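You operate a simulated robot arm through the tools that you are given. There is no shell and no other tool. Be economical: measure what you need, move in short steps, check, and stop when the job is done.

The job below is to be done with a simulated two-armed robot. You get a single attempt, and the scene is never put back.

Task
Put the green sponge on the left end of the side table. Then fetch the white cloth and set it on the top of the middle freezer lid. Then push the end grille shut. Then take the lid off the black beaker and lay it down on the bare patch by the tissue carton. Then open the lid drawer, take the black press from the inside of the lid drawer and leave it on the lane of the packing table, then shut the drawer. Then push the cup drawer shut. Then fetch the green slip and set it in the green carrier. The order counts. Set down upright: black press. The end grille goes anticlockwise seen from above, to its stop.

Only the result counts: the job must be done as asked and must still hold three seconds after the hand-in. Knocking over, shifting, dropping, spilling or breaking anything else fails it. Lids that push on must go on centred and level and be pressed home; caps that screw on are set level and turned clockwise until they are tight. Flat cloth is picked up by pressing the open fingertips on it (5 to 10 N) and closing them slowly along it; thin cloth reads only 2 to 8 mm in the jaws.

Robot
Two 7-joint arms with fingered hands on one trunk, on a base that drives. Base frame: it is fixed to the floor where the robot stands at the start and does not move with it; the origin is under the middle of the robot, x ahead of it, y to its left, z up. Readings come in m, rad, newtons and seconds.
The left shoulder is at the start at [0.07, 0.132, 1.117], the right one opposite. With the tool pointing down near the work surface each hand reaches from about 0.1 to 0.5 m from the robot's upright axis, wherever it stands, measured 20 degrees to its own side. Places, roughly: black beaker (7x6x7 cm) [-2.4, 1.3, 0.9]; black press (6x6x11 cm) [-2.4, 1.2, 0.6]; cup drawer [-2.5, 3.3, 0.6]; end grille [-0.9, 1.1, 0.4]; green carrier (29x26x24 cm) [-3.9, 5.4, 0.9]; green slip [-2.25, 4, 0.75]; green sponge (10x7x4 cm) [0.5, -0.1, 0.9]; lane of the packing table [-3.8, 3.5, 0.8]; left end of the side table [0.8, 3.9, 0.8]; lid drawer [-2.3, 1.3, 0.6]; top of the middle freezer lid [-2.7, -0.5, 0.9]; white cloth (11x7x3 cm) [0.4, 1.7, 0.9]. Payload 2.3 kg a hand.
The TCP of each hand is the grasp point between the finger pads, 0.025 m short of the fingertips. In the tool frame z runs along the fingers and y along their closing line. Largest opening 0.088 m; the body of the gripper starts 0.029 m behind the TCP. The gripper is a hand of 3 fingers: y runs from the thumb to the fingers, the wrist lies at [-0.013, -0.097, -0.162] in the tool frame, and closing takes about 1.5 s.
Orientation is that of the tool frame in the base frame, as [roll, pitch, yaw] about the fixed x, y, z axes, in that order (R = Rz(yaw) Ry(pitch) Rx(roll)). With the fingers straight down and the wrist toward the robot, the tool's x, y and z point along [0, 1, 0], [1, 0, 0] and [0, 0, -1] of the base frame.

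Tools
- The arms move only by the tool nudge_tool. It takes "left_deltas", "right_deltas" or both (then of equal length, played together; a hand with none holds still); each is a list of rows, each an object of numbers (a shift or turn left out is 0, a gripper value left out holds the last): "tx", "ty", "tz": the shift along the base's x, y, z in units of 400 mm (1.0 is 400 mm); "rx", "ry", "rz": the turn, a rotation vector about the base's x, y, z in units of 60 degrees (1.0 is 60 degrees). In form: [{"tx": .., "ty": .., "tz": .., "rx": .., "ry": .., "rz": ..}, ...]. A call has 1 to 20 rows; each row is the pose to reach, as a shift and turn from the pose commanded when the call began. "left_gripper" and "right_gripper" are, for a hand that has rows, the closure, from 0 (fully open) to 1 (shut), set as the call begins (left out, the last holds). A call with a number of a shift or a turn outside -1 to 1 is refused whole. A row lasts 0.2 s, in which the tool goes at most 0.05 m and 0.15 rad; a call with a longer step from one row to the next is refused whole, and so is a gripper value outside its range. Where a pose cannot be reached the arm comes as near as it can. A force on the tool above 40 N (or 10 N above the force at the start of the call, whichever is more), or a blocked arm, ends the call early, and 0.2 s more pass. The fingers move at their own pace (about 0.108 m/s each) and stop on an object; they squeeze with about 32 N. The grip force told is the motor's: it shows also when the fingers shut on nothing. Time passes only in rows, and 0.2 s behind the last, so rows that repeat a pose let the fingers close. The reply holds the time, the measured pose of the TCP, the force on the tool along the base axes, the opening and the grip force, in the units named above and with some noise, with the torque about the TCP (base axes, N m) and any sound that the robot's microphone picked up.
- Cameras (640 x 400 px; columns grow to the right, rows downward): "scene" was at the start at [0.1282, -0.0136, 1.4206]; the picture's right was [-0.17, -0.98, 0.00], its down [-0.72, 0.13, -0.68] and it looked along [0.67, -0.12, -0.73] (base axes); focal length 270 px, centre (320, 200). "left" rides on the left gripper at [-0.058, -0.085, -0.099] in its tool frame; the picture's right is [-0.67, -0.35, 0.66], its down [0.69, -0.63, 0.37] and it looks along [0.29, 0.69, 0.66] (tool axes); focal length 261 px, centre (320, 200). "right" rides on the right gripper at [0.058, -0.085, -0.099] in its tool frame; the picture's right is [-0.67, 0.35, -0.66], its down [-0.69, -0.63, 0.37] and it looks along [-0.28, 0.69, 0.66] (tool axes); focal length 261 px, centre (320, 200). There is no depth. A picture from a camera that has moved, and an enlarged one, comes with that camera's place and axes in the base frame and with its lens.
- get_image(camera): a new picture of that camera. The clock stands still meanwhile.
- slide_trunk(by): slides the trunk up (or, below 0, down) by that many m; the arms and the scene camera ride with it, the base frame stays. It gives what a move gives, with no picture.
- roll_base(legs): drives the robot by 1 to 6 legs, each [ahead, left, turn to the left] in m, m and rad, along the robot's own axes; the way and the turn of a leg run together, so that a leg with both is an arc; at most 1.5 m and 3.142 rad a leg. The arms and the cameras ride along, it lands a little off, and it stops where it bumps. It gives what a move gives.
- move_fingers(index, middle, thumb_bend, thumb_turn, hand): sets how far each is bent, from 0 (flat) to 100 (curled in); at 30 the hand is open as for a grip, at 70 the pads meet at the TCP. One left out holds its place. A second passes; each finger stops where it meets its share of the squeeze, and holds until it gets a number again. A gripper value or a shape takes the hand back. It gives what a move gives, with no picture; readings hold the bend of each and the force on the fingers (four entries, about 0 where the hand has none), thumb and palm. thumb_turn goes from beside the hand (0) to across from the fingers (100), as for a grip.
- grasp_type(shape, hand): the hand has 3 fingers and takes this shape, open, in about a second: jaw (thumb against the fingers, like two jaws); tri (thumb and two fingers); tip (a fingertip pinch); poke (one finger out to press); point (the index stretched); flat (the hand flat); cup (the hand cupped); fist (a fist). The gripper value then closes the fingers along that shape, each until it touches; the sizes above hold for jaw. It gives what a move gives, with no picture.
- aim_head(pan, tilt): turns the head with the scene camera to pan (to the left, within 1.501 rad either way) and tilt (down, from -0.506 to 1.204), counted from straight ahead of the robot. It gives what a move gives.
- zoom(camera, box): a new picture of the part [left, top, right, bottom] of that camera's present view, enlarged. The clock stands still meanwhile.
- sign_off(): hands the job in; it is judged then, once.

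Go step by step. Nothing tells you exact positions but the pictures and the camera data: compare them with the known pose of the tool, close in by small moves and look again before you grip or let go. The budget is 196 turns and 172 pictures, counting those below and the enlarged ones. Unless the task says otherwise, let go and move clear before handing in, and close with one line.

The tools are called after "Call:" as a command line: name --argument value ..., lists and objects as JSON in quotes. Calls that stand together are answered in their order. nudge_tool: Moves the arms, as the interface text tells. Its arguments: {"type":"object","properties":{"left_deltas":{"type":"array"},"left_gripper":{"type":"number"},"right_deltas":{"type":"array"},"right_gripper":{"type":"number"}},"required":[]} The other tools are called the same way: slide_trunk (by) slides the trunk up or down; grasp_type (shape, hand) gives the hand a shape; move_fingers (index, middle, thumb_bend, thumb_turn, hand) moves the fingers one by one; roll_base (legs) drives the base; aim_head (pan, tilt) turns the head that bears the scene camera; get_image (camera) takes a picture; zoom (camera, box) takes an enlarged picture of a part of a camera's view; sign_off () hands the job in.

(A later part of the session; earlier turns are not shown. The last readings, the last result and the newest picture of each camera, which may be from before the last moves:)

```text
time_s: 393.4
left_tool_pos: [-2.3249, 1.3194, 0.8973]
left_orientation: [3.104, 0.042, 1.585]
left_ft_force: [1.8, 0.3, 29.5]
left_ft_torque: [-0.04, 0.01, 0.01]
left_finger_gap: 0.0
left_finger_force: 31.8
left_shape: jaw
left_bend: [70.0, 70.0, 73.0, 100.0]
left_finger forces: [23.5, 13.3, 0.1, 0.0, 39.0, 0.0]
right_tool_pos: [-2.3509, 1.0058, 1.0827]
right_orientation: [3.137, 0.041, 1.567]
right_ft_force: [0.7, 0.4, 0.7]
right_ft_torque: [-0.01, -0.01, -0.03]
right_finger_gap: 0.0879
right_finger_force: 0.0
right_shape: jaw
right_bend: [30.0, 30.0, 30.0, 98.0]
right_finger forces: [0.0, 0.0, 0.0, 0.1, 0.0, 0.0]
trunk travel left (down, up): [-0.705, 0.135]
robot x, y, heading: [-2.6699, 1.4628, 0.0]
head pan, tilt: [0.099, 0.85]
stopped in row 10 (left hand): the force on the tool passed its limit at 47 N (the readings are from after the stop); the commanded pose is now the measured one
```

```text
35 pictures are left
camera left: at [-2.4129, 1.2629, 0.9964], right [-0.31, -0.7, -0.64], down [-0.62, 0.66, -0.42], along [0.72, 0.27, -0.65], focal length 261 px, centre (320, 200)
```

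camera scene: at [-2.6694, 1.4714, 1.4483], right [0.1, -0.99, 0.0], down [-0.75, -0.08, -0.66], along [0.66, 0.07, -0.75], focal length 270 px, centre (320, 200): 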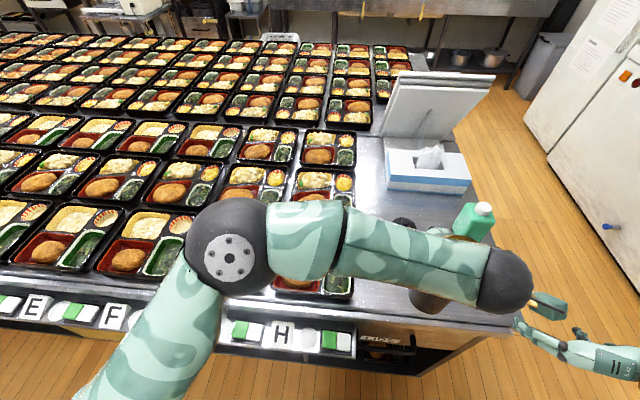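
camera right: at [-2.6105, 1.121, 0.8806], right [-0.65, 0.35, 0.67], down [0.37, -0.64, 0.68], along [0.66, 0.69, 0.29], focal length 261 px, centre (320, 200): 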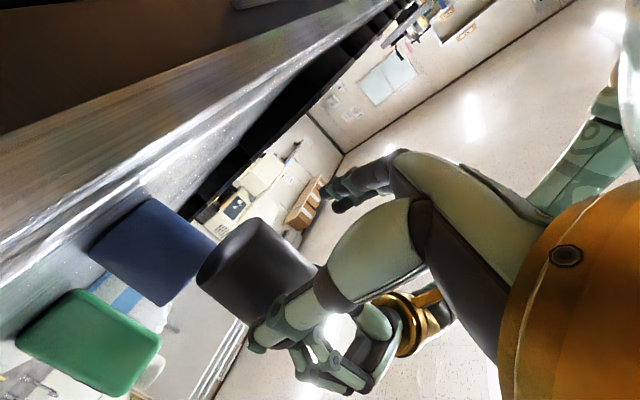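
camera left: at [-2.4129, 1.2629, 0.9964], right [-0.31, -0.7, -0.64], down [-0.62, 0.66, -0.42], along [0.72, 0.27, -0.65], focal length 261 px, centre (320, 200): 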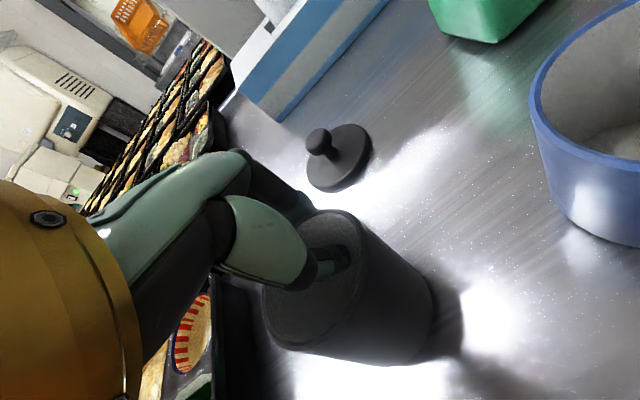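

The beaker stands on the table. I'll open a little, rise straight out, and retract toward home; the drawer comes next.

Call:
nudge_tool --left_deltas '[{"tz": 0.005}, {"tz": 0.005}, {"tz": 0.005}, {"tz": 0.005}]' --left_gripper 0.2

Call:
nudge_tool --left_deltas '[{"tz": 0.06}, {"tz": 0.14}, {"tz": 0.22}, {"tz": 0.3}, {"tz": 0.38}, {"tz": 0.42, "tx": -0.06, "ty": 0.06}, {"tz": 0.45, "tx": -0.14, "ty": 0.12}, {"tz": 0.48, "tx": -0.22, "ty": 0.18}, {"tz": 0.5, "tx": -0.28, "ty": 0.26}]'

Call:
roll_base --legs '[[-0.25, 0, 0]]'

Call:
get_image --camera "scene"

```text
time_s: 394.4
left_tool_pos: [-2.3226, 1.3165, 0.8956]
left_orientation: [3.113, 0.037, 1.583]
left_ft_force: [0.4, 0.1, 0.0]
left_ft_torque: [0.0, 0.01, 0.0]
left_finger_gap: 0.0701
left_finger_force: 0.1
left_shape: jaw
left_bend: [27.0, 34.0, 49.0, 99.0]
left_finger forces: [0.1, 0.0, 0.0, 0.0, 0.1, 0.1]
right_tool_pos: [-2.3481, 1.0048, 1.0819]
right_orientation: [3.141, 0.037, 1.567]
right_ft_force: [-0.3, -0.3, 0.4]
right_ft_torque: [-0.04, 0.0, -0.01]
right_finger_gap: 0.0877
right_finger_force: 0.0
right_shape: jaw
right_bend: [30.0, 30.0, 30.0, 98.0]
right_finger forces: [0.1, 0.1, 0.0, 0.0, 0.0, 0.1]
trunk travel left (down, up): [-0.705, 0.135]
robot x, y, heading: [-2.6693, 1.4635, 0.0]
head pan, tilt: [0.099, 0.85]
```

```text
time_s: 396.4
left_tool_pos: [-2.4343, 1.4243, 1.0964]
left_orientation: [3.113, 0.037, 1.585]
left_ft_force: [0.5, 0.3, -0.3]
left_ft_torque: [-0.02, 0.01, -0.02]
left_finger_gap: 0.0703
left_finger_force: 0.0
left_shape: jaw
left_bend: [27.0, 34.0, 49.0, 99.0]
left_finger forces: [0.0, 0.0, 0.0, 0.1, 0.0, 0.0]
right_tool_pos: [-2.347, 1.0061, 1.082]
right_orientation: [3.138, 0.039, 1.567]
right_ft_force: [-1.3, -0.6, 0.6]
right_ft_torque: [-0.02, 0.02, 0.01]
right_finger_gap: 0.0874
right_finger_force: 0.0
right_shape: jaw
right_bend: [30.0, 30.0, 30.0, 98.0]
right_finger forces: [0.1, 0.0, 0.1, 0.0, 0.0, 0.1]
trunk travel left (down, up): [-0.705, 0.135]
robot x, y, heading: [-2.6723, 1.4666, -0.002]
head pan, tilt: [0.099, 0.85]
```

```text
time_s: 398.3
left_tool_pos: [-2.6863, 1.4213, 1.0954]
left_orientation: [3.114, 0.037, 1.586]
left_ft_force: [0.1, 0.2, 0.1]
left_ft_torque: [0.04, 0.01, -0.04]
left_finger_gap: 0.0702
left_finger_force: 0.1
left_shape: jaw
left_bend: [27.0, 34.0, 49.0, 99.0]
left_finger forces: [0.1, 0.0, 0.1, 0.0, 0.1, 0.0]
right_tool_pos: [-2.5984, 1.0033, 1.082]
right_orientation: [-3.142, 0.037, 1.57]
right_ft_force: [0.0, 0.0, 0.3]
right_ft_torque: [0.01, 0.03, 0.02]
right_finger_gap: 0.0876
right_finger_force: 0.1
right_shape: jaw
right_bend: [30.0, 30.0, 30.0, 98.0]
right_finger forces: [0.0, 0.0, 0.0, 0.1, 0.1, 0.0]
trunk travel left (down, up): [-0.705, 0.135]
robot x, y, heading: [-2.9198, 1.4623, 0.002]
head pan, tilt: [0.099, 0.85]
```

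```text
34 pictures are left
camera scene: at [-2.792, 1.4711, 1.4482], right [0.1, -0.99, 0.0], down [-0.75, -0.08, -0.66], along [0.66, 0.07, -0.75], focal length 270 px, centre (320, 200)
```

scene: 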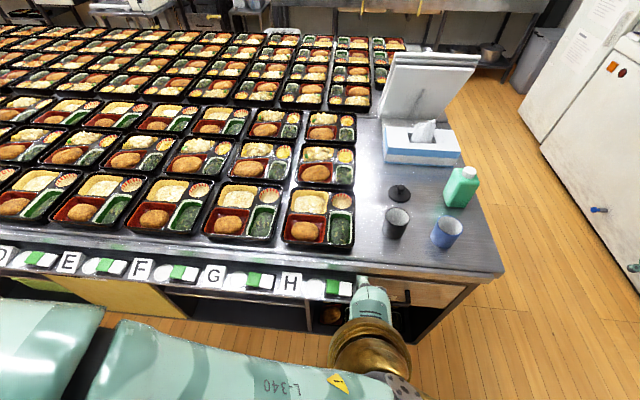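

The beaker is done. Next the LIDS drawer: its bar handle is near x −2.506, z 0.75, y 1.24–1.38. I'll lower the trunk and bring the right hand above it to hook the fingers behind the bar.

Call:
slide_trunk --by -0.15

Call:
nudge_tool --right_deltas '[{"ty": 0.1}, {"ty": 0.2}, {"ty": 0.3}, {"ty": 0.4}, {"ty": 0.5, "tx": 0.03}, {"ty": 0.6, "tx": 0.06}, {"ty": 0.7, "tx": 0.1}, {"ty": 0.767, "tx": 0.14}, {"ty": 0.767, "tx": 0.14, "tz": -0.08}]'

Call:
get_image --camera "right"

```text
time_s: 400.0
left_tool_pos: [-2.6866, 1.421, 0.9458]
left_orientation: [3.11, 0.036, 1.586]
left_ft_force: [-0.3, -0.2, 0.8]
left_ft_torque: [-0.01, 0.0, 0.0]
left_finger_gap: 0.0703
left_finger_force: 0.1
left_shape: jaw
left_bend: [27.0, 34.0, 49.0, 99.0]
left_finger forces: [0.1, 0.0, 0.0, 0.1, 0.1, 0.1]
right_tool_pos: [-2.5998, 1.0041, 0.9316]
right_orientation: [3.14, 0.039, 1.57]
right_ft_force: [0.4, -0.2, 0.3]
right_ft_torque: [-0.04, 0.01, 0.0]
right_finger_gap: 0.0878
right_finger_force: 0.0
right_shape: jaw
right_bend: [30.0, 30.0, 30.0, 98.0]
right_finger forces: [0.0, 0.1, 0.0, 0.0, 0.0, 0.0]
trunk travel left (down, up): [-0.555, 0.285]
robot x, y, heading: [-2.922, 1.4613, -0.003]
head pan, tilt: [0.099, 0.85]
```

```text
time_s: 402.0
left_tool_pos: [-2.6877, 1.4206, 0.9455]
left_orientation: [3.112, 0.037, 1.585]
left_ft_force: [-0.7, -0.6, 0.0]
left_ft_torque: [0.0, 0.01, 0.0]
left_finger_gap: 0.0706
left_finger_force: 0.1
left_shape: jaw
left_bend: [27.0, 34.0, 49.0, 99.0]
left_finger forces: [0.0, 0.0, 0.0, 0.0, 0.0, 0.0]
right_tool_pos: [-2.6176, 1.1688, 0.8594]
right_orientation: [3.139, 0.037, 1.566]
right_ft_force: [0.0, -0.5, -0.2]
right_ft_torque: [0.01, 0.01, 0.0]
right_finger_gap: 0.0879
right_finger_force: 0.1
right_shape: jaw
right_bend: [30.0, 30.0, 30.0, 98.0]
right_finger forces: [0.0, 0.1, 0.0, 0.0, 0.0, 0.0]
right hand out of reach, approached as far as the arm can: row 1, 2, 3, 4, 5, 6, 7, 8, 9
trunk travel left (down, up): [-0.555, 0.285]
robot x, y, heading: [-2.9249, 1.4648, 0.001]
head pan, tilt: [0.099, 0.85]
```

```text
33 pictures are left
camera right: at [-2.7029, 1.2295, 0.9566], right [0.35, -0.65, 0.68], down [-0.63, -0.7, -0.34], along [0.69, -0.31, -0.65], focal length 261 px, centre (320, 200)
```

right: 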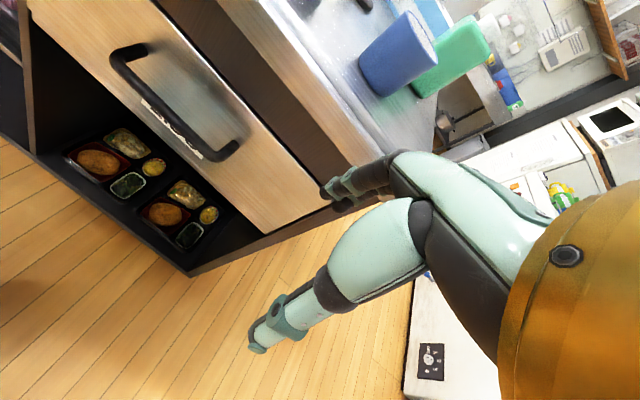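

The right arm is in its awkward branch again, so I'll use the left hand for the drawer. The bar reads as x about −2.488, z about 0.695, y 1.25–1.38. I'll shift the base right and bring the left hand above the bar.

Call:
roll_base --legs '[[0, -0.16, 0]]'

Call:
nudge_tool --left_deltas '[{"tx": 0.08, "ty": 0.02, "ry": -0.06}, {"tx": 0.16, "ty": 0.06, "ry": -0.12}, {"tx": 0.24, "ty": 0.1, "ry": -0.17}, {"tx": 0.32, "ty": 0.12, "ry": -0.17}, {"tx": 0.36, "ty": 0.135, "ry": -0.17, "tz": -0.08}, {"tx": 0.36, "ty": 0.135, "ry": -0.17, "tz": -0.2}, {"tx": 0.36, "ty": 0.135, "ry": -0.17, "tz": -0.32}, {"tx": 0.36, "ty": 0.135, "ry": -0.17, "tz": -0.42}]' --left_gripper 0

Call:
get_image --camera "left"

```text
time_s: 403.4
left_tool_pos: [-2.6874, 1.2617, 0.9449]
left_orientation: [3.113, 0.036, 1.587]
left_ft_force: [0.9, -0.4, -0.6]
left_ft_torque: [0.0, 0.03, 0.0]
left_finger_gap: 0.0705
left_finger_force: 0.0
left_shape: jaw
left_bend: [27.0, 34.0, 49.0, 99.0]
left_finger forces: [0.1, 0.0, 0.0, 0.0, 0.0, 0.0]
right_tool_pos: [-2.6162, 1.01, 0.8599]
right_orientation: [3.141, 0.038, 1.571]
right_ft_force: [-0.1, -0.1, 0.2]
right_ft_torque: [-0.02, 0.03, -0.02]
right_finger_gap: 0.0875
right_finger_force: 0.1
right_shape: jaw
right_bend: [30.0, 30.0, 30.0, 98.0]
right_finger forces: [0.0, 0.0, 0.0, 0.0, 0.1, 0.1]
trunk travel left (down, up): [-0.555, 0.285]
robot x, y, heading: [-2.9207, 1.3042, 0.0]
head pan, tilt: [0.099, 0.85]
```

```text
time_s: 405.2
left_tool_pos: [-2.5434, 1.3161, 0.7752]
left_orientation: [2.933, 0.04, 1.58]
left_ft_force: [0.0, -0.3, -0.3]
left_ft_torque: [-0.03, 0.01, 0.0]
left_finger_gap: 0.0877
left_finger_force: 0.0
left_shape: jaw
left_bend: [30.0, 30.0, 30.0, 98.0]
left_finger forces: [0.1, 0.1, 0.0, 0.0, 0.1, 0.1]
right_tool_pos: [-2.6153, 1.0079, 0.8606]
right_orientation: [3.14, 0.038, 1.568]
right_ft_force: [0.1, -0.2, 0.4]
right_ft_torque: [0.03, -0.03, -0.01]
right_finger_gap: 0.0877
right_finger_force: 0.0
right_shape: jaw
right_bend: [30.0, 30.0, 30.0, 98.0]
right_finger forces: [0.0, 0.0, 0.0, 0.0, 0.0, 0.0]
trunk travel left (down, up): [-0.555, 0.285]
robot x, y, heading: [-2.9188, 1.3001, 0.005]
head pan, tilt: [0.099, 0.85]
```

```text
32 pictures are left
camera left: at [-2.6466, 1.2608, 0.858], right [-0.2, -0.7, -0.69], down [-0.55, 0.66, -0.51], along [0.81, 0.27, -0.51], focal length 261 px, centre (320, 200)
```

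left: 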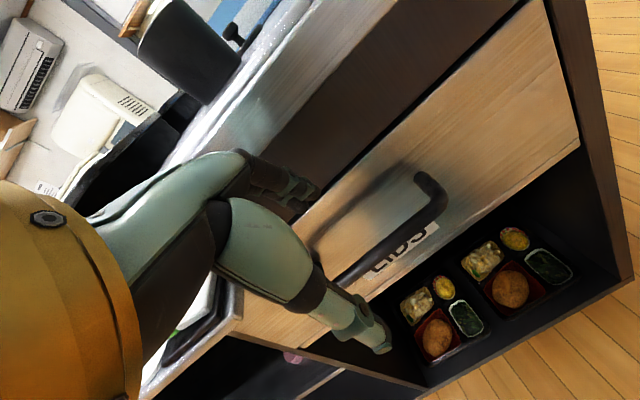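

I have the bar in close view, roughly (-2.48, 0.67). I'll move the fingers' line behind it and go down carefully.

Call:
nudge_tool --left_deltas '[{"tx": 0.04}, {"tx": 0.073}, {"tx": 0.073, "tz": -0.06}, {"tx": 0.073, "tz": -0.12}, {"tx": 0.073, "tz": -0.18}, {"tx": 0.073, "tz": -0.23}, {"tx": 0.073, "tz": -0.27}]'

Call:
get_image --camera "left"

```text
time_s: 406.9
left_tool_pos: [-2.5126, 1.314, 0.6712]
left_orientation: [2.932, 0.04, 1.579]
left_ft_force: [-0.8, -0.4, 0.4]
left_ft_torque: [-0.02, -0.01, -0.01]
left_finger_gap: 0.0877
left_finger_force: 0.0
left_shape: jaw
left_bend: [30.0, 30.0, 30.0, 98.0]
left_finger forces: [0.1, 0.0, 0.0, 0.1, 0.0, 0.0]
right_tool_pos: [-2.6164, 1.0073, 0.8588]
right_orientation: [3.139, 0.039, 1.572]
right_ft_force: [0.2, -0.4, -0.5]
right_ft_torque: [0.0, 0.0, 0.03]
right_finger_gap: 0.0878
right_finger_force: 0.1
right_shape: jaw
right_bend: [30.0, 30.0, 30.0, 98.0]
right_finger forces: [0.0, 0.0, 0.0, 0.0, 0.0, 0.0]
trunk travel left (down, up): [-0.555, 0.285]
robot x, y, heading: [-2.918, 1.3008, 0.007]
head pan, tilt: [0.099, 0.85]
```

```text
31 pictures are left
camera left: at [-2.6158, 1.2589, 0.7515], right [-0.2, -0.7, -0.69], down [-0.55, 0.66, -0.51], along [0.81, 0.27, -0.51], focal length 261 px, centre (320, 200)
```

left: 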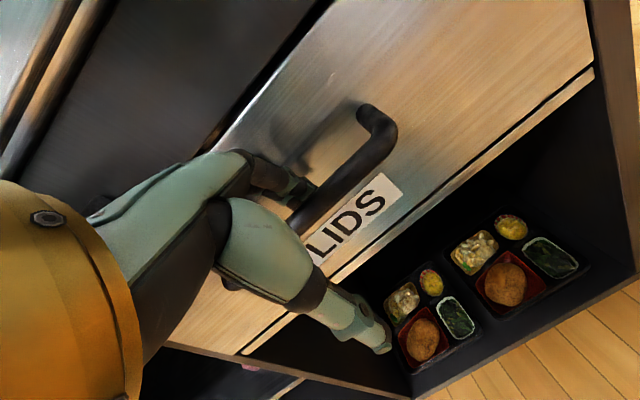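

The fingers are behind the bar, at (-2.480, z 0.666). I'll go 1 cm lower, close on the bar, and pull with the base.

Call:
nudge_tool --left_deltas '[{"tz": -0.025}, {"tz": -0.03}]'

Call:
nudge_tool --left_deltas '[{}, {}, {}, {}, {}, {}, {}]' --left_gripper 1

Call:
roll_base --legs '[[-0.22, 0, 0]]'

Call:
get_image --camera "scene"

```text
time_s: 407.4
left_tool_pos: [-2.5124, 1.3139, 0.6581]
left_orientation: [2.932, 0.039, 1.579]
left_ft_force: [0.7, -0.2, 4.6]
left_ft_torque: [-0.02, -0.11, -0.04]
left_finger_gap: 0.0877
left_finger_force: 0.1
left_shape: jaw
left_bend: [29.0, 30.0, 30.0, 98.0]
left_finger forces: [3.4, 0.1, 0.0, 0.0, 0.0, 0.1]
right_tool_pos: [-2.6164, 1.008, 0.8606]
right_orientation: [3.14, 0.038, 1.569]
right_ft_force: [-0.1, 1.4, -0.1]
right_ft_torque: [0.0, -0.04, -0.04]
right_finger_gap: 0.0878
right_finger_force: 0.1
right_shape: jaw
right_bend: [30.0, 30.0, 30.0, 98.0]
right_finger forces: [0.0, 0.0, 0.0, 0.1, 0.0, 0.0]
trunk travel left (down, up): [-0.555, 0.285]
robot x, y, heading: [-2.9177, 1.3057, 0.004]
head pan, tilt: [0.099, 0.85]
```

```text
time_s: 409.1
left_tool_pos: [-2.5124, 1.3156, 0.6591]
left_orientation: [2.938, 0.038, 1.583]
left_ft_force: [2.0, 0.0, 3.0]
left_ft_torque: [-0.01, -0.05, -0.03]
left_finger_gap: 0.0072
left_finger_force: 31.6
left_shape: jaw
left_bend: [74.0, 57.0, 74.0, 100.0]
left_finger forces: [14.2, 6.5, 0.0, 0.0, 19.8, 0.0]
right_tool_pos: [-2.6164, 1.0084, 0.8602]
right_orientation: [3.14, 0.037, 1.571]
right_ft_force: [-0.2, 0.5, 1.2]
right_ft_torque: [0.01, 0.03, -0.01]
right_finger_gap: 0.0877
right_finger_force: 0.1
right_shape: jaw
right_bend: [30.0, 30.0, 30.0, 98.0]
right_finger forces: [0.0, 0.0, 0.1, 0.1, 0.0, 0.1]
trunk travel left (down, up): [-0.555, 0.285]
robot x, y, heading: [-2.9229, 1.3023, 0.003]
head pan, tilt: [0.099, 0.85]
```

```text
time_s: 410.7
left_tool_pos: [-2.7296, 1.3145, 0.6582]
left_orientation: [2.936, 0.039, 1.581]
left_ft_force: [0.7, 0.2, -5.7]
left_ft_torque: [-0.02, 0.13, -0.06]
left_finger_gap: 0.0062
left_finger_force: 31.8
left_shape: jaw
left_bend: [74.0, 75.0, 75.0, 100.0]
left_finger forces: [10.2, 7.0, 0.0, 0.0, 21.5, 0.0]
right_tool_pos: [-2.8309, 1.0079, 0.8602]
right_orientation: [-3.141, 0.038, 1.572]
right_ft_force: [-0.4, 0.0, 0.8]
right_ft_torque: [0.01, 0.01, 0.02]
right_finger_gap: 0.0878
right_finger_force: 0.0
right_shape: jaw
right_bend: [30.0, 30.0, 30.0, 98.0]
right_finger forces: [0.1, 0.0, 0.1, 0.0, 0.1, 0.0]
trunk travel left (down, up): [-0.555, 0.285]
robot x, y, heading: [-3.139, 1.3022, 0.007]
head pan, tilt: [0.099, 0.85]
```

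```text
30 pictures are left
camera scene: at [-3.0096, 1.3105, 1.2983], right [0.1, -0.99, 0.0], down [-0.75, -0.08, -0.66], along [0.66, 0.07, -0.75], focal length 270 px, centre (320, 200)
```

scene: 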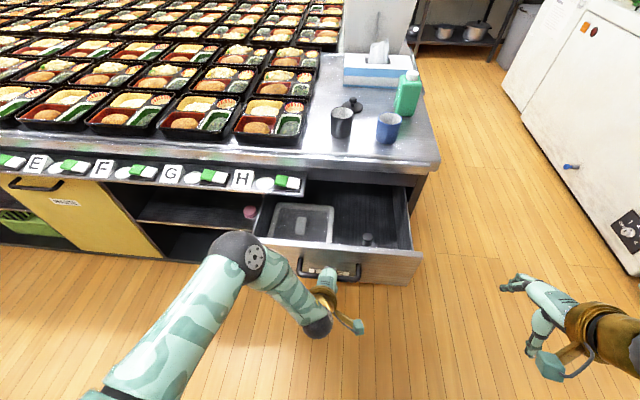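

The drawer is open about 22 cm, and a small black press stands inside at right. I'll release the bar, rise, and look closely.

Call:
nudge_tool --left_deltas '[{}, {}, {}, {}, {}]' --left_gripper 0

Call:
nudge_tool --left_deltas '[{"tz": 0.1}, {"tz": 0.2}, {"tz": 0.3}, {"tz": 0.4}, {"tz": 0.45, "ty": -0.06, "tx": 0.05, "ry": 0.08}, {"tz": 0.45, "ty": -0.12, "tx": 0.1, "ry": 0.17}, {"tz": 0.45, "ty": -0.2, "tx": 0.18, "ry": 0.17}, {"tz": 0.45, "ty": -0.22, "tx": 0.26, "ry": 0.17}, {"tz": 0.45, "ty": -0.22, "tx": 0.34, "ry": 0.17}]'

Call:
get_image --camera "left"

Call:
zoom --camera "scene" --box '[240, 170, 440, 295]'

```text
time_s: 411.9
left_tool_pos: [-2.7306, 1.315, 0.6587]
left_orientation: [2.934, 0.04, 1.583]
left_ft_force: [-1.7, 0.2, -0.5]
left_ft_torque: [0.02, 0.0, 0.02]
left_finger_gap: 0.0871
left_finger_force: 0.1
left_shape: jaw
left_bend: [30.0, 31.0, 30.0, 98.0]
left_finger forces: [0.1, 1.5, 0.0, 0.1, 0.1, 0.0]
right_tool_pos: [-2.8331, 1.0082, 0.8603]
right_orientation: [3.14, 0.038, 1.572]
right_ft_force: [-0.7, 0.2, -0.6]
right_ft_torque: [-0.01, 0.03, -0.02]
right_finger_gap: 0.088
right_finger_force: 0.1
right_shape: jaw
right_bend: [30.0, 30.0, 30.0, 98.0]
right_finger forces: [0.0, 0.0, 0.0, 0.0, 0.1, 0.0]
trunk travel left (down, up): [-0.555, 0.285]
robot x, y, heading: [-3.1427, 1.2999, 0.004]
head pan, tilt: [0.099, 0.85]
```

```text
time_s: 413.9
left_tool_pos: [-2.606, 1.225, 0.8372]
left_orientation: [3.116, 0.035, 1.589]
left_ft_force: [-0.2, -0.7, -0.3]
left_ft_torque: [-0.01, 0.01, -0.01]
left_finger_gap: 0.0878
left_finger_force: 0.1
left_shape: jaw
left_bend: [30.0, 30.0, 30.0, 98.0]
left_finger forces: [0.0, 0.0, 0.0, 0.0, 0.2, 0.0]
left hand out of reach, approached as far as the arm can: row 9
right_tool_pos: [-2.8317, 1.0075, 0.8603]
right_orientation: [-3.141, 0.037, 1.57]
right_ft_force: [0.7, 0.6, -0.8]
right_ft_torque: [0.01, -0.01, -0.02]
right_finger_gap: 0.0877
right_finger_force: 0.1
right_shape: jaw
right_bend: [30.0, 30.0, 30.0, 98.0]
right_finger forces: [0.0, 0.0, 0.1, 0.0, 0.0, 0.0]
trunk travel left (down, up): [-0.555, 0.285]
robot x, y, heading: [-3.136, 1.307, 0.008]
head pan, tilt: [0.099, 0.85]
```

```text
29 pictures are left
camera left: at [-2.6918, 1.1696, 0.9358], right [-0.32, -0.7, -0.64], down [-0.63, 0.66, -0.41], along [0.71, 0.27, -0.65], focal length 261 px, centre (320, 200)
```

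left: 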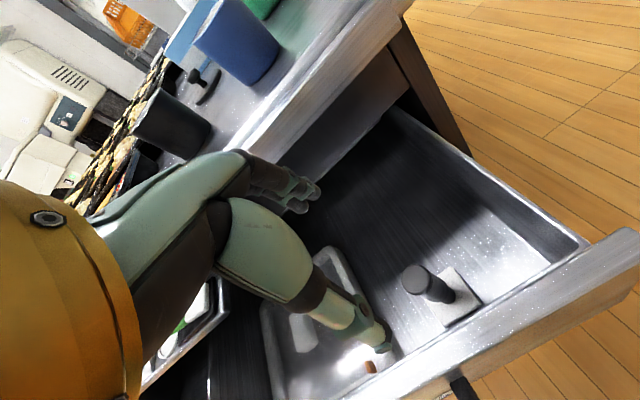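

```text
3.20 times, centred on (340, 232) of scene
camera zoom: at [-3.0101, 1.3105, 1.2983], right [0.1, -0.99, 0.0], down [-0.75, -0.08, -0.66], along [0.66, 0.07, -0.75], focal length 863 px, centre (256, 96)
```

zoom: 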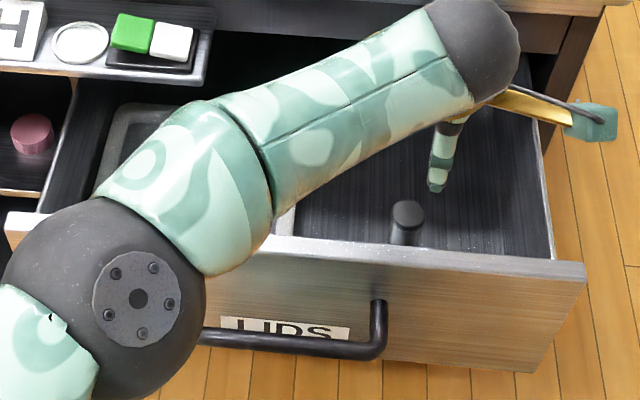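

The press is a square plate with a black cylinder grip, top at about (-2.599, 1.222, 0.70). I'll step the base 5 cm closer for reach, narrow the jaw and descend around the cylinder.

Call:
roll_base --legs '[[0.05, 0, 0]]'

Call:
nudge_tool --left_deltas '[{"tx": -0.05}, {"tx": -0.105, "ty": -0.008}, {"tx": -0.105, "ty": -0.008, "tz": -0.1}, {"tx": -0.105, "ty": -0.008, "tz": -0.2}]' --left_gripper 0.2

Call:
get_image --camera "left"

```text
time_s: 414.9
left_tool_pos: [-2.5557, 1.2263, 0.8388]
left_orientation: [3.111, 0.037, 1.589]
left_ft_force: [-0.8, 0.0, 0.5]
left_ft_torque: [0.01, 0.01, 0.04]
left_finger_gap: 0.0879
left_finger_force: 0.0
left_shape: jaw
left_bend: [30.0, 30.0, 30.0, 98.0]
left_finger forces: [0.1, 0.0, 0.0, 0.1, 0.0, 0.1]
right_tool_pos: [-2.7835, 1.0091, 0.8613]
right_orientation: [3.141, 0.038, 1.57]
right_ft_force: [-0.3, 0.4, 0.4]
right_ft_torque: [0.0, 0.01, -0.03]
right_finger_gap: 0.0879
right_finger_force: 0.0
right_shape: jaw
right_bend: [30.0, 30.0, 30.0, 98.0]
right_finger forces: [0.1, 0.1, 0.0, 0.0, 0.0, 0.0]
trunk travel left (down, up): [-0.555, 0.285]
robot x, y, heading: [-3.0889, 1.3022, 0.003]
head pan, tilt: [0.099, 0.85]
```

```text
time_s: 415.9
left_tool_pos: [-2.5969, 1.2224, 0.7559]
left_orientation: [3.112, 0.037, 1.587]
left_ft_force: [0.0, 1.7, 0.4]
left_ft_torque: [0.01, 0.0, 0.0]
left_finger_gap: 0.0705
left_finger_force: 0.1
left_shape: jaw
left_bend: [27.0, 34.0, 49.0, 99.0]
left_finger forces: [0.0, 0.0, 0.0, 0.0, 0.1, 0.0]
right_tool_pos: [-2.7817, 1.0064, 0.8606]
right_orientation: [3.14, 0.038, 1.57]
right_ft_force: [1.1, 0.1, -0.1]
right_ft_torque: [0.04, 0.01, 0.01]
right_finger_gap: 0.088
right_finger_force: 0.0
right_shape: jaw
right_bend: [30.0, 30.0, 30.0, 98.0]
right_finger forces: [0.0, 0.0, 0.0, 0.0, 0.0, 0.0]
trunk travel left (down, up): [-0.555, 0.285]
robot x, y, heading: [-3.0889, 1.3033, 0.006]
head pan, tilt: [0.099, 0.85]
```

```text
27 pictures are left
camera left: at [-2.6841, 1.168, 0.8545], right [-0.32, -0.7, -0.64], down [-0.63, 0.66, -0.41], along [0.71, 0.27, -0.65], focal length 261 px, centre (320, 200)
```

left: 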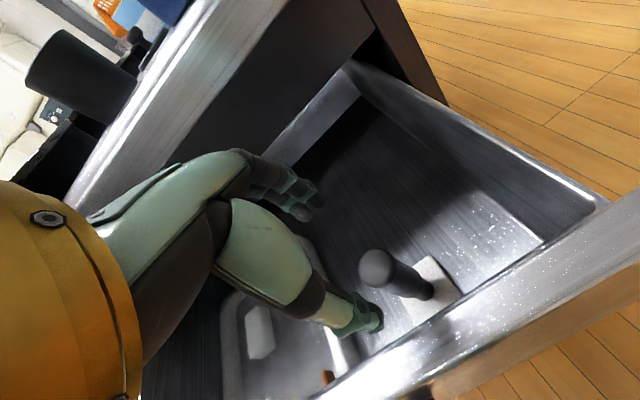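

Cylinder centre confirmed at (-2.593, 1.221), top about 0.686. I'll lower, grip and lift it out.

Call:
nudge_tool --left_deltas '[{"tx": 0.01, "tz": -0.1}, {"tx": 0.01, "tz": -0.18}, {"tx": 0.01, "tz": -0.228}]'

Call:
nudge_tool --left_deltas '[{}, {}, {}, {}, {}, {}, {}]' --left_gripper 1

Call:
nudge_tool --left_deltas '[{"tz": 0.06}, {"tz": 0.14}, {"tz": 0.24}, {"tz": 0.34}, {"tz": 0.44}, {"tz": 0.52}]'

Call:
get_image --camera "left"

```text
time_s: 416.6
left_tool_pos: [-2.5921, 1.2224, 0.685]
left_orientation: [3.112, 0.035, 1.588]
left_ft_force: [-0.3, -0.6, -0.1]
left_ft_torque: [-0.04, 0.02, -0.02]
left_finger_gap: 0.0706
left_finger_force: 0.1
left_shape: jaw
left_bend: [27.0, 34.0, 49.0, 99.0]
left_finger forces: [0.0, 0.0, 0.0, 0.0, 0.1, 0.0]
left hand out of reach, approached as far as the arm can: row 3
right_tool_pos: [-2.7829, 1.0083, 0.8602]
right_orientation: [3.14, 0.041, 1.571]
right_ft_force: [-0.6, 0.1, -0.5]
right_ft_torque: [0.0, 0.02, 0.03]
right_finger_gap: 0.0877
right_finger_force: 0.1
right_shape: jaw
right_bend: [30.0, 30.0, 30.0, 98.0]
right_finger forces: [0.0, 0.1, 0.0, 0.0, 0.1, 0.0]
trunk travel left (down, up): [-0.555, 0.285]
robot x, y, heading: [-3.0914, 1.3014, 0.006]
head pan, tilt: [0.099, 0.85]
```

```text
time_s: 418.2
left_tool_pos: [-2.5915, 1.2216, 0.6866]
left_orientation: [3.112, 0.035, 1.59]
left_ft_force: [0.4, -0.2, 0.0]
left_ft_torque: [-0.04, 0.0, 0.04]
left_finger_gap: 0.0182
left_finger_force: 32.0
left_shape: jaw
left_bend: [73.0, 57.0, 75.0, 100.0]
left_finger forces: [15.5, 11.3, 0.0, 0.0, 27.3, 0.1]
right_tool_pos: [-2.7829, 1.0078, 0.86]
right_orientation: [3.14, 0.04, 1.571]
right_ft_force: [-0.1, 0.2, 0.2]
right_ft_torque: [-0.03, 0.0, 0.01]
right_finger_gap: 0.0876
right_finger_force: 0.1
right_shape: jaw
right_bend: [30.0, 30.0, 30.0, 98.0]
right_finger forces: [0.1, 0.1, 0.0, 0.0, 0.0, 0.0]
trunk travel left (down, up): [-0.555, 0.285]
robot x, y, heading: [-3.0873, 1.2999, 0.0]
head pan, tilt: [0.099, 0.85]
```

```text
time_s: 419.6
left_tool_pos: [-2.5939, 1.2231, 0.8939]
left_orientation: [3.11, 0.036, 1.588]
left_ft_force: [0.3, -0.5, -1.1]
left_ft_torque: [-0.01, 0.03, -0.03]
left_finger_gap: 0.0179
left_finger_force: 32.3
left_shape: jaw
left_bend: [73.0, 57.0, 75.0, 100.0]
left_finger forces: [15.9, 12.6, 0.0, 0.0, 27.4, 0.1]
right_tool_pos: [-2.7817, 1.0071, 0.8597]
right_orientation: [3.139, 0.038, 1.571]
right_ft_force: [-0.3, -0.3, 0.4]
right_ft_torque: [0.01, -0.02, -0.03]
right_finger_gap: 0.0875
right_finger_force: 0.0
right_shape: jaw
right_bend: [30.0, 30.0, 30.0, 98.0]
right_finger forces: [0.0, 0.1, 0.1, 0.0, 0.1, 0.0]
trunk travel left (down, up): [-0.555, 0.285]
robot x, y, heading: [-3.0874, 1.3032, 0.004]
head pan, tilt: [0.099, 0.85]
```

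```text
26 pictures are left
camera left: at [-2.6804, 1.1668, 0.9926], right [-0.32, -0.7, -0.64], down [-0.63, 0.66, -0.41], along [0.71, 0.27, -0.65], focal length 261 px, centre (320, 200)
```

left: 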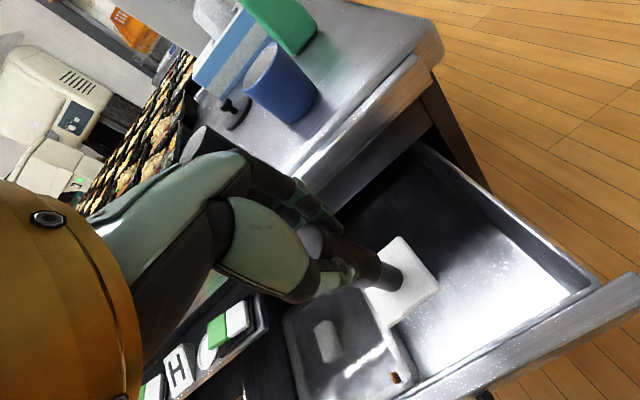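

The press is out and upright. I'll raise the trunk, tuck the arm, and drive up the aisle to the packing table.

Call:
nudge_tool --left_deltas '[{"tz": 0.08}, {"tz": 0.16}, {"tz": 0.2, "tx": -0.08, "ty": 0.05}, {"tz": 0.2, "tx": -0.16, "ty": 0.1}, {"tz": 0.2, "tx": -0.26, "ty": 0.15}, {"tz": 0.2, "tx": -0.36, "ty": 0.2}, {"tz": 0.2, "tx": -0.45, "ty": 0.25}]'

Call:
slide_trunk --by 0.12

Call:
roll_base --legs '[[-0.05, 0, 0], [0, 0, 1.57], [1.0, 0, 0], [1.1, 0, 0], [0, 0, 1.57]]'

Call:
aim_head --pan 0 --tilt 0.65

Call:
get_image --camera "scene"

```text
time_s: 421.2
left_tool_pos: [-2.7737, 1.3233, 0.9731]
left_orientation: [3.112, 0.037, 1.589]
left_ft_force: [-0.8, -0.2, -1.1]
left_ft_torque: [-0.04, -0.02, 0.01]
left_finger_gap: 0.0176
left_finger_force: 31.9
left_shape: jaw
left_bend: [73.0, 57.0, 75.0, 100.0]
left_finger forces: [16.2, 13.1, 0.0, 0.0, 27.0, 0.0]
right_tool_pos: [-2.7813, 1.0076, 0.8602]
right_orientation: [3.14, 0.04, 1.572]
right_ft_force: [0.0, -0.4, 0.0]
right_ft_torque: [-0.02, 0.03, 0.04]
right_finger_gap: 0.0877
right_finger_force: 0.1
right_shape: jaw
right_bend: [30.0, 30.0, 30.0, 98.0]
right_finger forces: [0.1, 0.1, 0.1, 0.0, 0.0, 0.1]
trunk travel left (down, up): [-0.555, 0.285]
robot x, y, heading: [-3.0879, 1.3031, 0.002]
head pan, tilt: [0.099, 0.85]
```

```text
time_s: 422.8
left_tool_pos: [-2.7722, 1.3217, 1.0941]
left_orientation: [3.11, 0.037, 1.589]
left_ft_force: [-0.3, -0.2, -0.6]
left_ft_torque: [-0.01, -0.01, -0.01]
left_finger_gap: 0.0175
left_finger_force: 32.5
left_shape: jaw
left_bend: [73.0, 57.0, 75.0, 100.0]
left_finger forces: [16.2, 13.1, 0.1, 0.1, 27.1, 0.1]
right_tool_pos: [-2.7825, 1.0077, 0.98]
right_orientation: [3.141, 0.038, 1.572]
right_ft_force: [0.1, 0.5, 0.6]
right_ft_torque: [0.02, 0.02, -0.03]
right_finger_gap: 0.0875
right_finger_force: 0.1
right_shape: jaw
right_bend: [30.0, 30.0, 30.0, 98.0]
right_finger forces: [0.0, 0.0, 0.0, 0.0, 0.0, 0.0]
trunk travel left (down, up): [-0.675, 0.165]
robot x, y, heading: [-3.0883, 1.3047, 0.005]
head pan, tilt: [0.099, 0.85]
```

```text
time_s: 441.4
left_tool_pos: [-3.5188, 3.3653, 1.0921]
left_orientation: [3.113, 0.037, -1.531]
left_ft_force: [0.6, -0.1, -0.3]
left_ft_torque: [0.01, -0.01, 0.0]
left_finger_gap: 0.0174
left_finger_force: 31.9
left_shape: jaw
left_bend: [73.0, 57.0, 75.0, 100.0]
left_finger forces: [16.4, 13.1, 0.0, 0.1, 26.6, 0.0]
right_tool_pos: [-3.516, 3.6803, 0.9794]
right_orientation: [-3.141, 0.038, -1.548]
right_ft_force: [-0.6, 1.2, -0.8]
right_ft_torque: [-0.02, -0.03, 0.01]
right_finger_gap: 0.0877
right_finger_force: 0.1
right_shape: jaw
right_bend: [30.0, 30.0, 30.0, 98.0]
right_finger forces: [0.1, 0.1, 0.1, 0.0, 0.0, 0.0]
trunk travel left (down, up): [-0.675, 0.165]
robot x, y, heading: [-3.205, 3.394, -3.117]
head pan, tilt: [0.099, 0.85]
```

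```text
time_s: 442.1
left_tool_pos: [-3.5177, 3.3644, 1.0937]
left_orientation: [3.111, 0.037, -1.528]
left_ft_force: [-0.2, 0.1, -0.7]
left_ft_torque: [0.0, -0.05, -0.03]
left_finger_gap: 0.0176
left_finger_force: 32.0
left_shape: jaw
left_bend: [73.0, 57.0, 75.0, 100.0]
left_finger forces: [16.3, 12.9, 0.1, 0.0, 26.6, 0.0]
right_tool_pos: [-3.5167, 3.6788, 0.9808]
right_orientation: [3.139, 0.038, -1.548]
right_ft_force: [0.3, -0.2, -0.9]
right_ft_torque: [0.04, 0.0, 0.0]
right_finger_gap: 0.0877
right_finger_force: 0.0
right_shape: jaw
right_bend: [30.0, 30.0, 30.0, 98.0]
right_finger forces: [0.1, 0.0, 0.1, 0.1, 0.0, 0.0]
trunk travel left (down, up): [-0.675, 0.165]
robot x, y, heading: [-3.205, 3.3929, -3.115]
head pan, tilt: [0.0, 0.649]
```

```text
25 pictures are left
camera scene: at [-3.3414, 3.3888, 1.4349], right [-0.03, 1.0, 0.0], down [0.61, 0.02, -0.8], along [-0.8, -0.02, -0.61], focal length 270 px, centre (320, 200)
```

scene: 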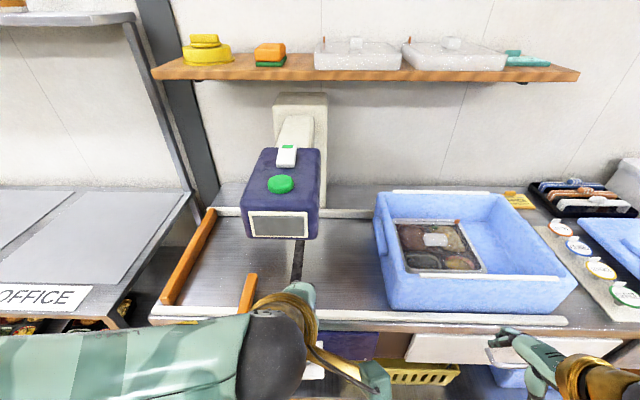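

I see the lane: the steel strip between the white rails, free between the scanner head and the blue tub. I'll set the press there, around (-3.76, 3.455).

Call:
nudge_tool --left_deltas '[{"ty": 0.1}, {"ty": 0.2}, {"ty": 0.227, "tx": -0.08}, {"ty": 0.227, "tx": -0.18}, {"ty": 0.227, "tx": -0.28}, {"ty": 0.227, "tx": -0.38}, {"ty": 0.227, "tx": -0.48}, {"ty": 0.227, "tx": -0.58, "tz": -0.05}]'

Call:
get_image --camera "scene"

```text
time_s: 443.9
left_tool_pos: [-3.7308, 3.4442, 1.0741]
left_orientation: [3.111, 0.032, -1.53]
left_ft_force: [0.3, -0.2, -0.5]
left_ft_torque: [0.03, 0.03, -0.02]
left_finger_gap: 0.0175
left_finger_force: 31.7
left_shape: jaw
left_bend: [73.0, 57.0, 75.0, 100.0]
left_finger forces: [16.1, 13.4, 0.0, 0.0, 26.7, 0.0]
left hand out of reach, approached as far as the arm can: row 8
right_tool_pos: [-3.5157, 3.6814, 0.9802]
right_orientation: [3.141, 0.039, -1.549]
right_ft_force: [0.1, -0.3, 0.3]
right_ft_torque: [-0.02, 0.0, -0.01]
right_finger_gap: 0.0879
right_finger_force: 0.1
right_shape: jaw
right_bend: [30.0, 30.0, 30.0, 98.0]
right_finger forces: [0.0, 0.1, 0.1, 0.0, 0.0, 0.0]
trunk travel left (down, up): [-0.675, 0.165]
robot x, y, heading: [-3.2031, 3.3929, -3.115]
head pan, tilt: [0.0, 0.649]
```

```text
24 pictures are left
camera scene: at [-3.3423, 3.3893, 1.4349], right [-0.03, 1.0, 0.0], down [0.61, 0.02, -0.8], along [-0.8, -0.02, -0.61], focal length 270 px, centre (320, 200)
```

scene: 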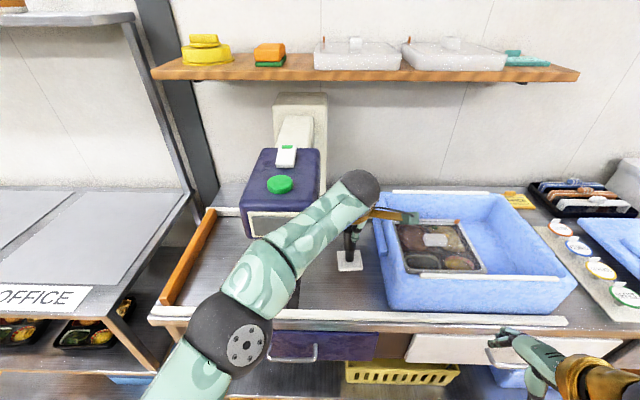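

The press hangs over the free lane. I'll lower it straight down to contact.

Call:
nudge_tool --left_deltas '[{"tx": 0.01, "tz": -0.06}, {"tx": 0.02, "tz": -0.14}, {"tx": 0.02, "tz": -0.2}, {"tx": 0.02, "tz": -0.25}, {"tx": 0.02, "tz": -0.28}, {"tx": 0.02, "tz": -0.3}, {"tx": 0.02, "tz": -0.32}, {"tx": 0.02, "tz": -0.34}, {"tx": 0.02, "tz": -0.36}, {"tx": 0.02, "tz": -0.38}, {"tx": 0.02, "tz": -0.4}]'

Call:
zoom --camera "scene" --box '[240, 180, 440, 330]'

```text
time_s: 445.7
left_tool_pos: [-3.7203, 3.4452, 0.9502]
left_orientation: [3.086, 0.046, -1.532]
left_ft_force: [7.4, 2.6, 22.7]
left_ft_torque: [0.01, -0.08, 0.01]
left_finger_gap: 0.02
left_finger_force: 31.4
left_shape: jaw
left_bend: [74.0, 55.0, 78.0, 100.0]
left_finger forces: [18.5, 14.4, 0.0, 0.0, 35.3, 0.0]
right_tool_pos: [-3.5097, 3.6809, 0.9822]
right_orientation: [3.135, 0.038, -1.55]
right_ft_force: [-0.2, -0.4, 0.5]
right_ft_torque: [-0.01, -0.05, -0.03]
right_finger_gap: 0.0878
right_finger_force: 0.0
right_shape: jaw
right_bend: [30.0, 30.0, 30.0, 98.0]
right_finger forces: [0.0, 0.0, 0.0, 0.0, 0.0, 0.1]
trunk travel left (down, up): [-0.675, 0.165]
robot x, y, heading: [-3.2048, 3.3947, -3.113]
head pan, tilt: [0.0, 0.649]
stopped in row 9 (left hand): the force on the tool passed its limit at 44 N (the readings are from after the stop); the commanded pose is now the measured one
```

```text
2.67 times, centred on (340, 255) of scene
camera zoom: at [-3.3327, 3.3895, 1.436], right [-0.03, 1.0, 0.0], down [0.6, 0.02, -0.8], along [-0.8, -0.02, -0.6], focal length 720 px, centre (267, 53)
```

zoom: 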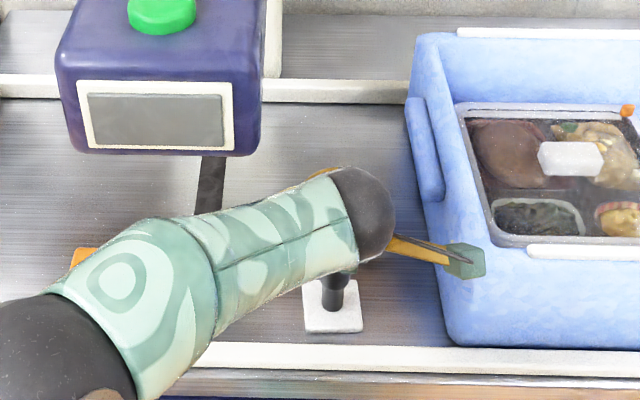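

The press stands on the lane between the rails. I'll release, rise straight up and retract.

Call:
nudge_tool --left_deltas '[{"tz": 0.008}, {"tz": 0.008}, {"tz": 0.008}, {"tz": 0.008}, {"tz": 0.008}]' --left_gripper 0

Call:
nudge_tool --left_deltas '[{"tz": 0.06}, {"tz": 0.14}, {"tz": 0.22}, {"tz": 0.3}, {"tz": 0.36}, {"tz": 0.36, "tx": 0.1}, {"tz": 0.36, "tx": 0.2}, {"tz": 0.36, "tx": 0.3}, {"tz": 0.36, "tx": 0.4}, {"tz": 0.36, "tx": 0.5}]'

Call:
get_image --camera "scene"

```text
time_s: 446.9
left_tool_pos: [-3.7259, 3.4435, 0.9487]
left_orientation: [3.1, 0.041, -1.531]
left_ft_force: [-0.4, 0.5, -0.3]
left_ft_torque: [-0.01, 0.01, -0.02]
left_finger_gap: 0.0877
left_finger_force: 0.1
left_shape: jaw
left_bend: [30.0, 30.0, 30.0, 98.0]
left_finger forces: [0.0, 0.0, 0.0, 0.1, 0.0, 0.0]
right_tool_pos: [-3.5154, 3.6795, 0.9805]
right_orientation: [3.141, 0.038, -1.548]
right_ft_force: [0.0, 0.6, -0.3]
right_ft_torque: [0.03, 0.02, 0.0]
right_finger_gap: 0.0875
right_finger_force: 0.1
right_shape: jaw
right_bend: [30.0, 30.0, 30.0, 98.0]
right_finger forces: [0.1, 0.0, 0.1, 0.0, 0.1, 0.1]
trunk travel left (down, up): [-0.675, 0.165]
robot x, y, heading: [-3.2059, 3.394, -3.116]
head pan, tilt: [0.0, 0.649]
```

```text
time_s: 449.1
left_tool_pos: [-3.5233, 3.4422, 1.0923]
left_orientation: [3.096, 0.04, -1.532]
left_ft_force: [-0.2, -0.3, -0.4]
left_ft_torque: [0.0, -0.02, -0.01]
left_finger_gap: 0.0875
left_finger_force: 0.0
left_shape: jaw
left_bend: [30.0, 30.0, 30.0, 98.0]
left_finger forces: [0.1, 0.0, 0.0, 0.0, 0.0, 0.1]
right_tool_pos: [-3.5149, 3.6784, 0.9817]
right_orientation: [3.139, 0.039, -1.549]
right_ft_force: [-0.9, 0.0, -0.5]
right_ft_torque: [-0.02, 0.0, -0.02]
right_finger_gap: 0.0874
right_finger_force: 0.1
right_shape: jaw
right_bend: [30.0, 30.0, 30.0, 98.0]
right_finger forces: [0.0, 0.0, 0.0, 0.0, 0.0, 0.0]
trunk travel left (down, up): [-0.675, 0.165]
robot x, y, heading: [-3.2036, 3.3907, -3.112]
head pan, tilt: [0.0, 0.649]
```

```text
22 pictures are left
camera scene: at [-3.3405, 3.3877, 1.4351], right [-0.03, 1.0, 0.0], down [0.6, 0.02, -0.8], along [-0.8, -0.02, -0.6], focal length 270 px, centre (320, 200)
```

scene: 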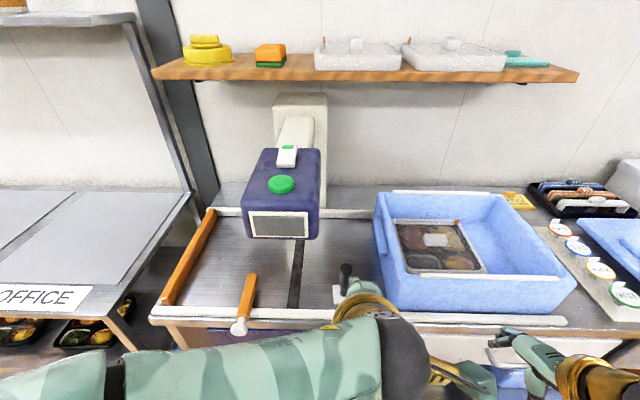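

The press stands upright in the lane. I'll drive back down the aisle to the lid drawer to shut it.

Call:
roll_base --legs '[[0, 0, -1.6], [-1.05, 0.0, 0], [-1.05, 0, 0], [0, 0, -1.57]]'

Call:
slide_trunk --by -0.15

Call:
aim_head --pan 0.0 --tilt 0.75

Call:
get_image --camera "scene"

```text
time_s: 467.2
left_tool_pos: [-2.8555, 1.2397, 1.0917]
left_orientation: [3.099, 0.043, 1.611]
left_ft_force: [0.2, 0.0, 0.6]
left_ft_torque: [0.01, 0.02, 0.0]
left_finger_gap: 0.0878
left_finger_force: 0.2
left_shape: jaw
left_bend: [30.0, 30.0, 30.0, 98.0]
left_finger forces: [0.0, 0.0, 0.0, 0.0, 0.0, 0.0]
right_tool_pos: [-2.8628, 1.0034, 0.9798]
right_orientation: [3.141, 0.038, 1.595]
right_ft_force: [-0.2, -0.6, 0.3]
right_ft_torque: [0.01, -0.01, -0.02]
right_finger_gap: 0.0875
right_finger_force: 0.2
right_shape: jaw
right_bend: [30.0, 30.0, 30.0, 98.0]
right_finger forces: [0.0, 0.0, 0.1, 0.1, 0.1, 0.0]
trunk travel left (down, up): [-0.675, 0.165]
robot x, y, heading: [-3.1755, 1.2911, 0.032]
head pan, tilt: [0.0, 0.649]
```

```text
time_s: 469.0
left_tool_pos: [-2.8568, 1.2413, 0.942]
left_orientation: [3.099, 0.043, 1.61]
left_ft_force: [-0.2, 0.7, 0.7]
left_ft_torque: [-0.05, 0.04, -0.01]
left_finger_gap: 0.0881
left_finger_force: 0.0
left_shape: jaw
left_bend: [30.0, 30.0, 30.0, 98.0]
left_finger forces: [0.1, 0.0, 0.0, 0.1, 0.1, 0.1]
right_tool_pos: [-2.8623, 1.0032, 0.8305]
right_orientation: [3.14, 0.038, 1.594]
right_ft_force: [0.1, -0.4, -0.4]
right_ft_torque: [-0.04, -0.02, 0.02]
right_finger_gap: 0.0878
right_finger_force: 0.0
right_shape: jaw
right_bend: [30.0, 30.0, 30.0, 98.0]
right_finger forces: [0.1, 0.0, 0.0, 0.0, 0.0, 0.0]
trunk travel left (down, up): [-0.525, 0.315]
robot x, y, heading: [-3.1746, 1.2928, 0.026]
head pan, tilt: [0.0, 0.649]
```

```text
time_s: 469.6
left_tool_pos: [-2.857, 1.2408, 0.9421]
left_orientation: [3.097, 0.042, 1.612]
left_ft_force: [-0.8, 0.3, 0.6]
left_ft_torque: [-0.02, 0.01, 0.01]
left_finger_gap: 0.0876
left_finger_force: 0.0
left_shape: jaw
left_bend: [30.0, 30.0, 30.0, 98.0]
left_finger forces: [0.1, 0.0, 0.0, 0.1, 0.0, 0.0]
right_tool_pos: [-2.864, 1.0042, 0.83]
right_orientation: [3.139, 0.039, 1.596]
right_ft_force: [-0.3, 0.2, -0.3]
right_ft_torque: [0.01, 0.01, 0.03]
right_finger_gap: 0.0877
right_finger_force: 0.0
right_shape: jaw
right_bend: [30.0, 30.0, 30.0, 98.0]
right_finger forces: [0.0, 0.1, 0.0, 0.0, 0.0, 0.0]
trunk travel left (down, up): [-0.525, 0.315]
robot x, y, heading: [-3.1738, 1.2928, 0.025]
head pan, tilt: [0.0, 0.75]
```

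```text
21 pictures are left
camera scene: at [-3.0432, 1.2948, 1.2765], right [0.03, -1.0, 0.0], down [-0.68, -0.02, -0.73], along [0.73, 0.02, -0.68], focal length 270 px, centre (320, 200)
```

scene: 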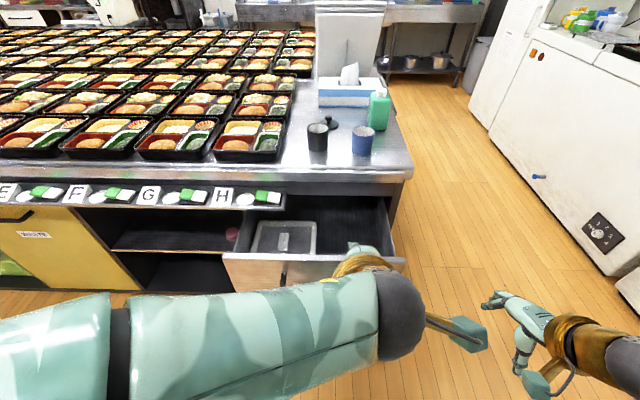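

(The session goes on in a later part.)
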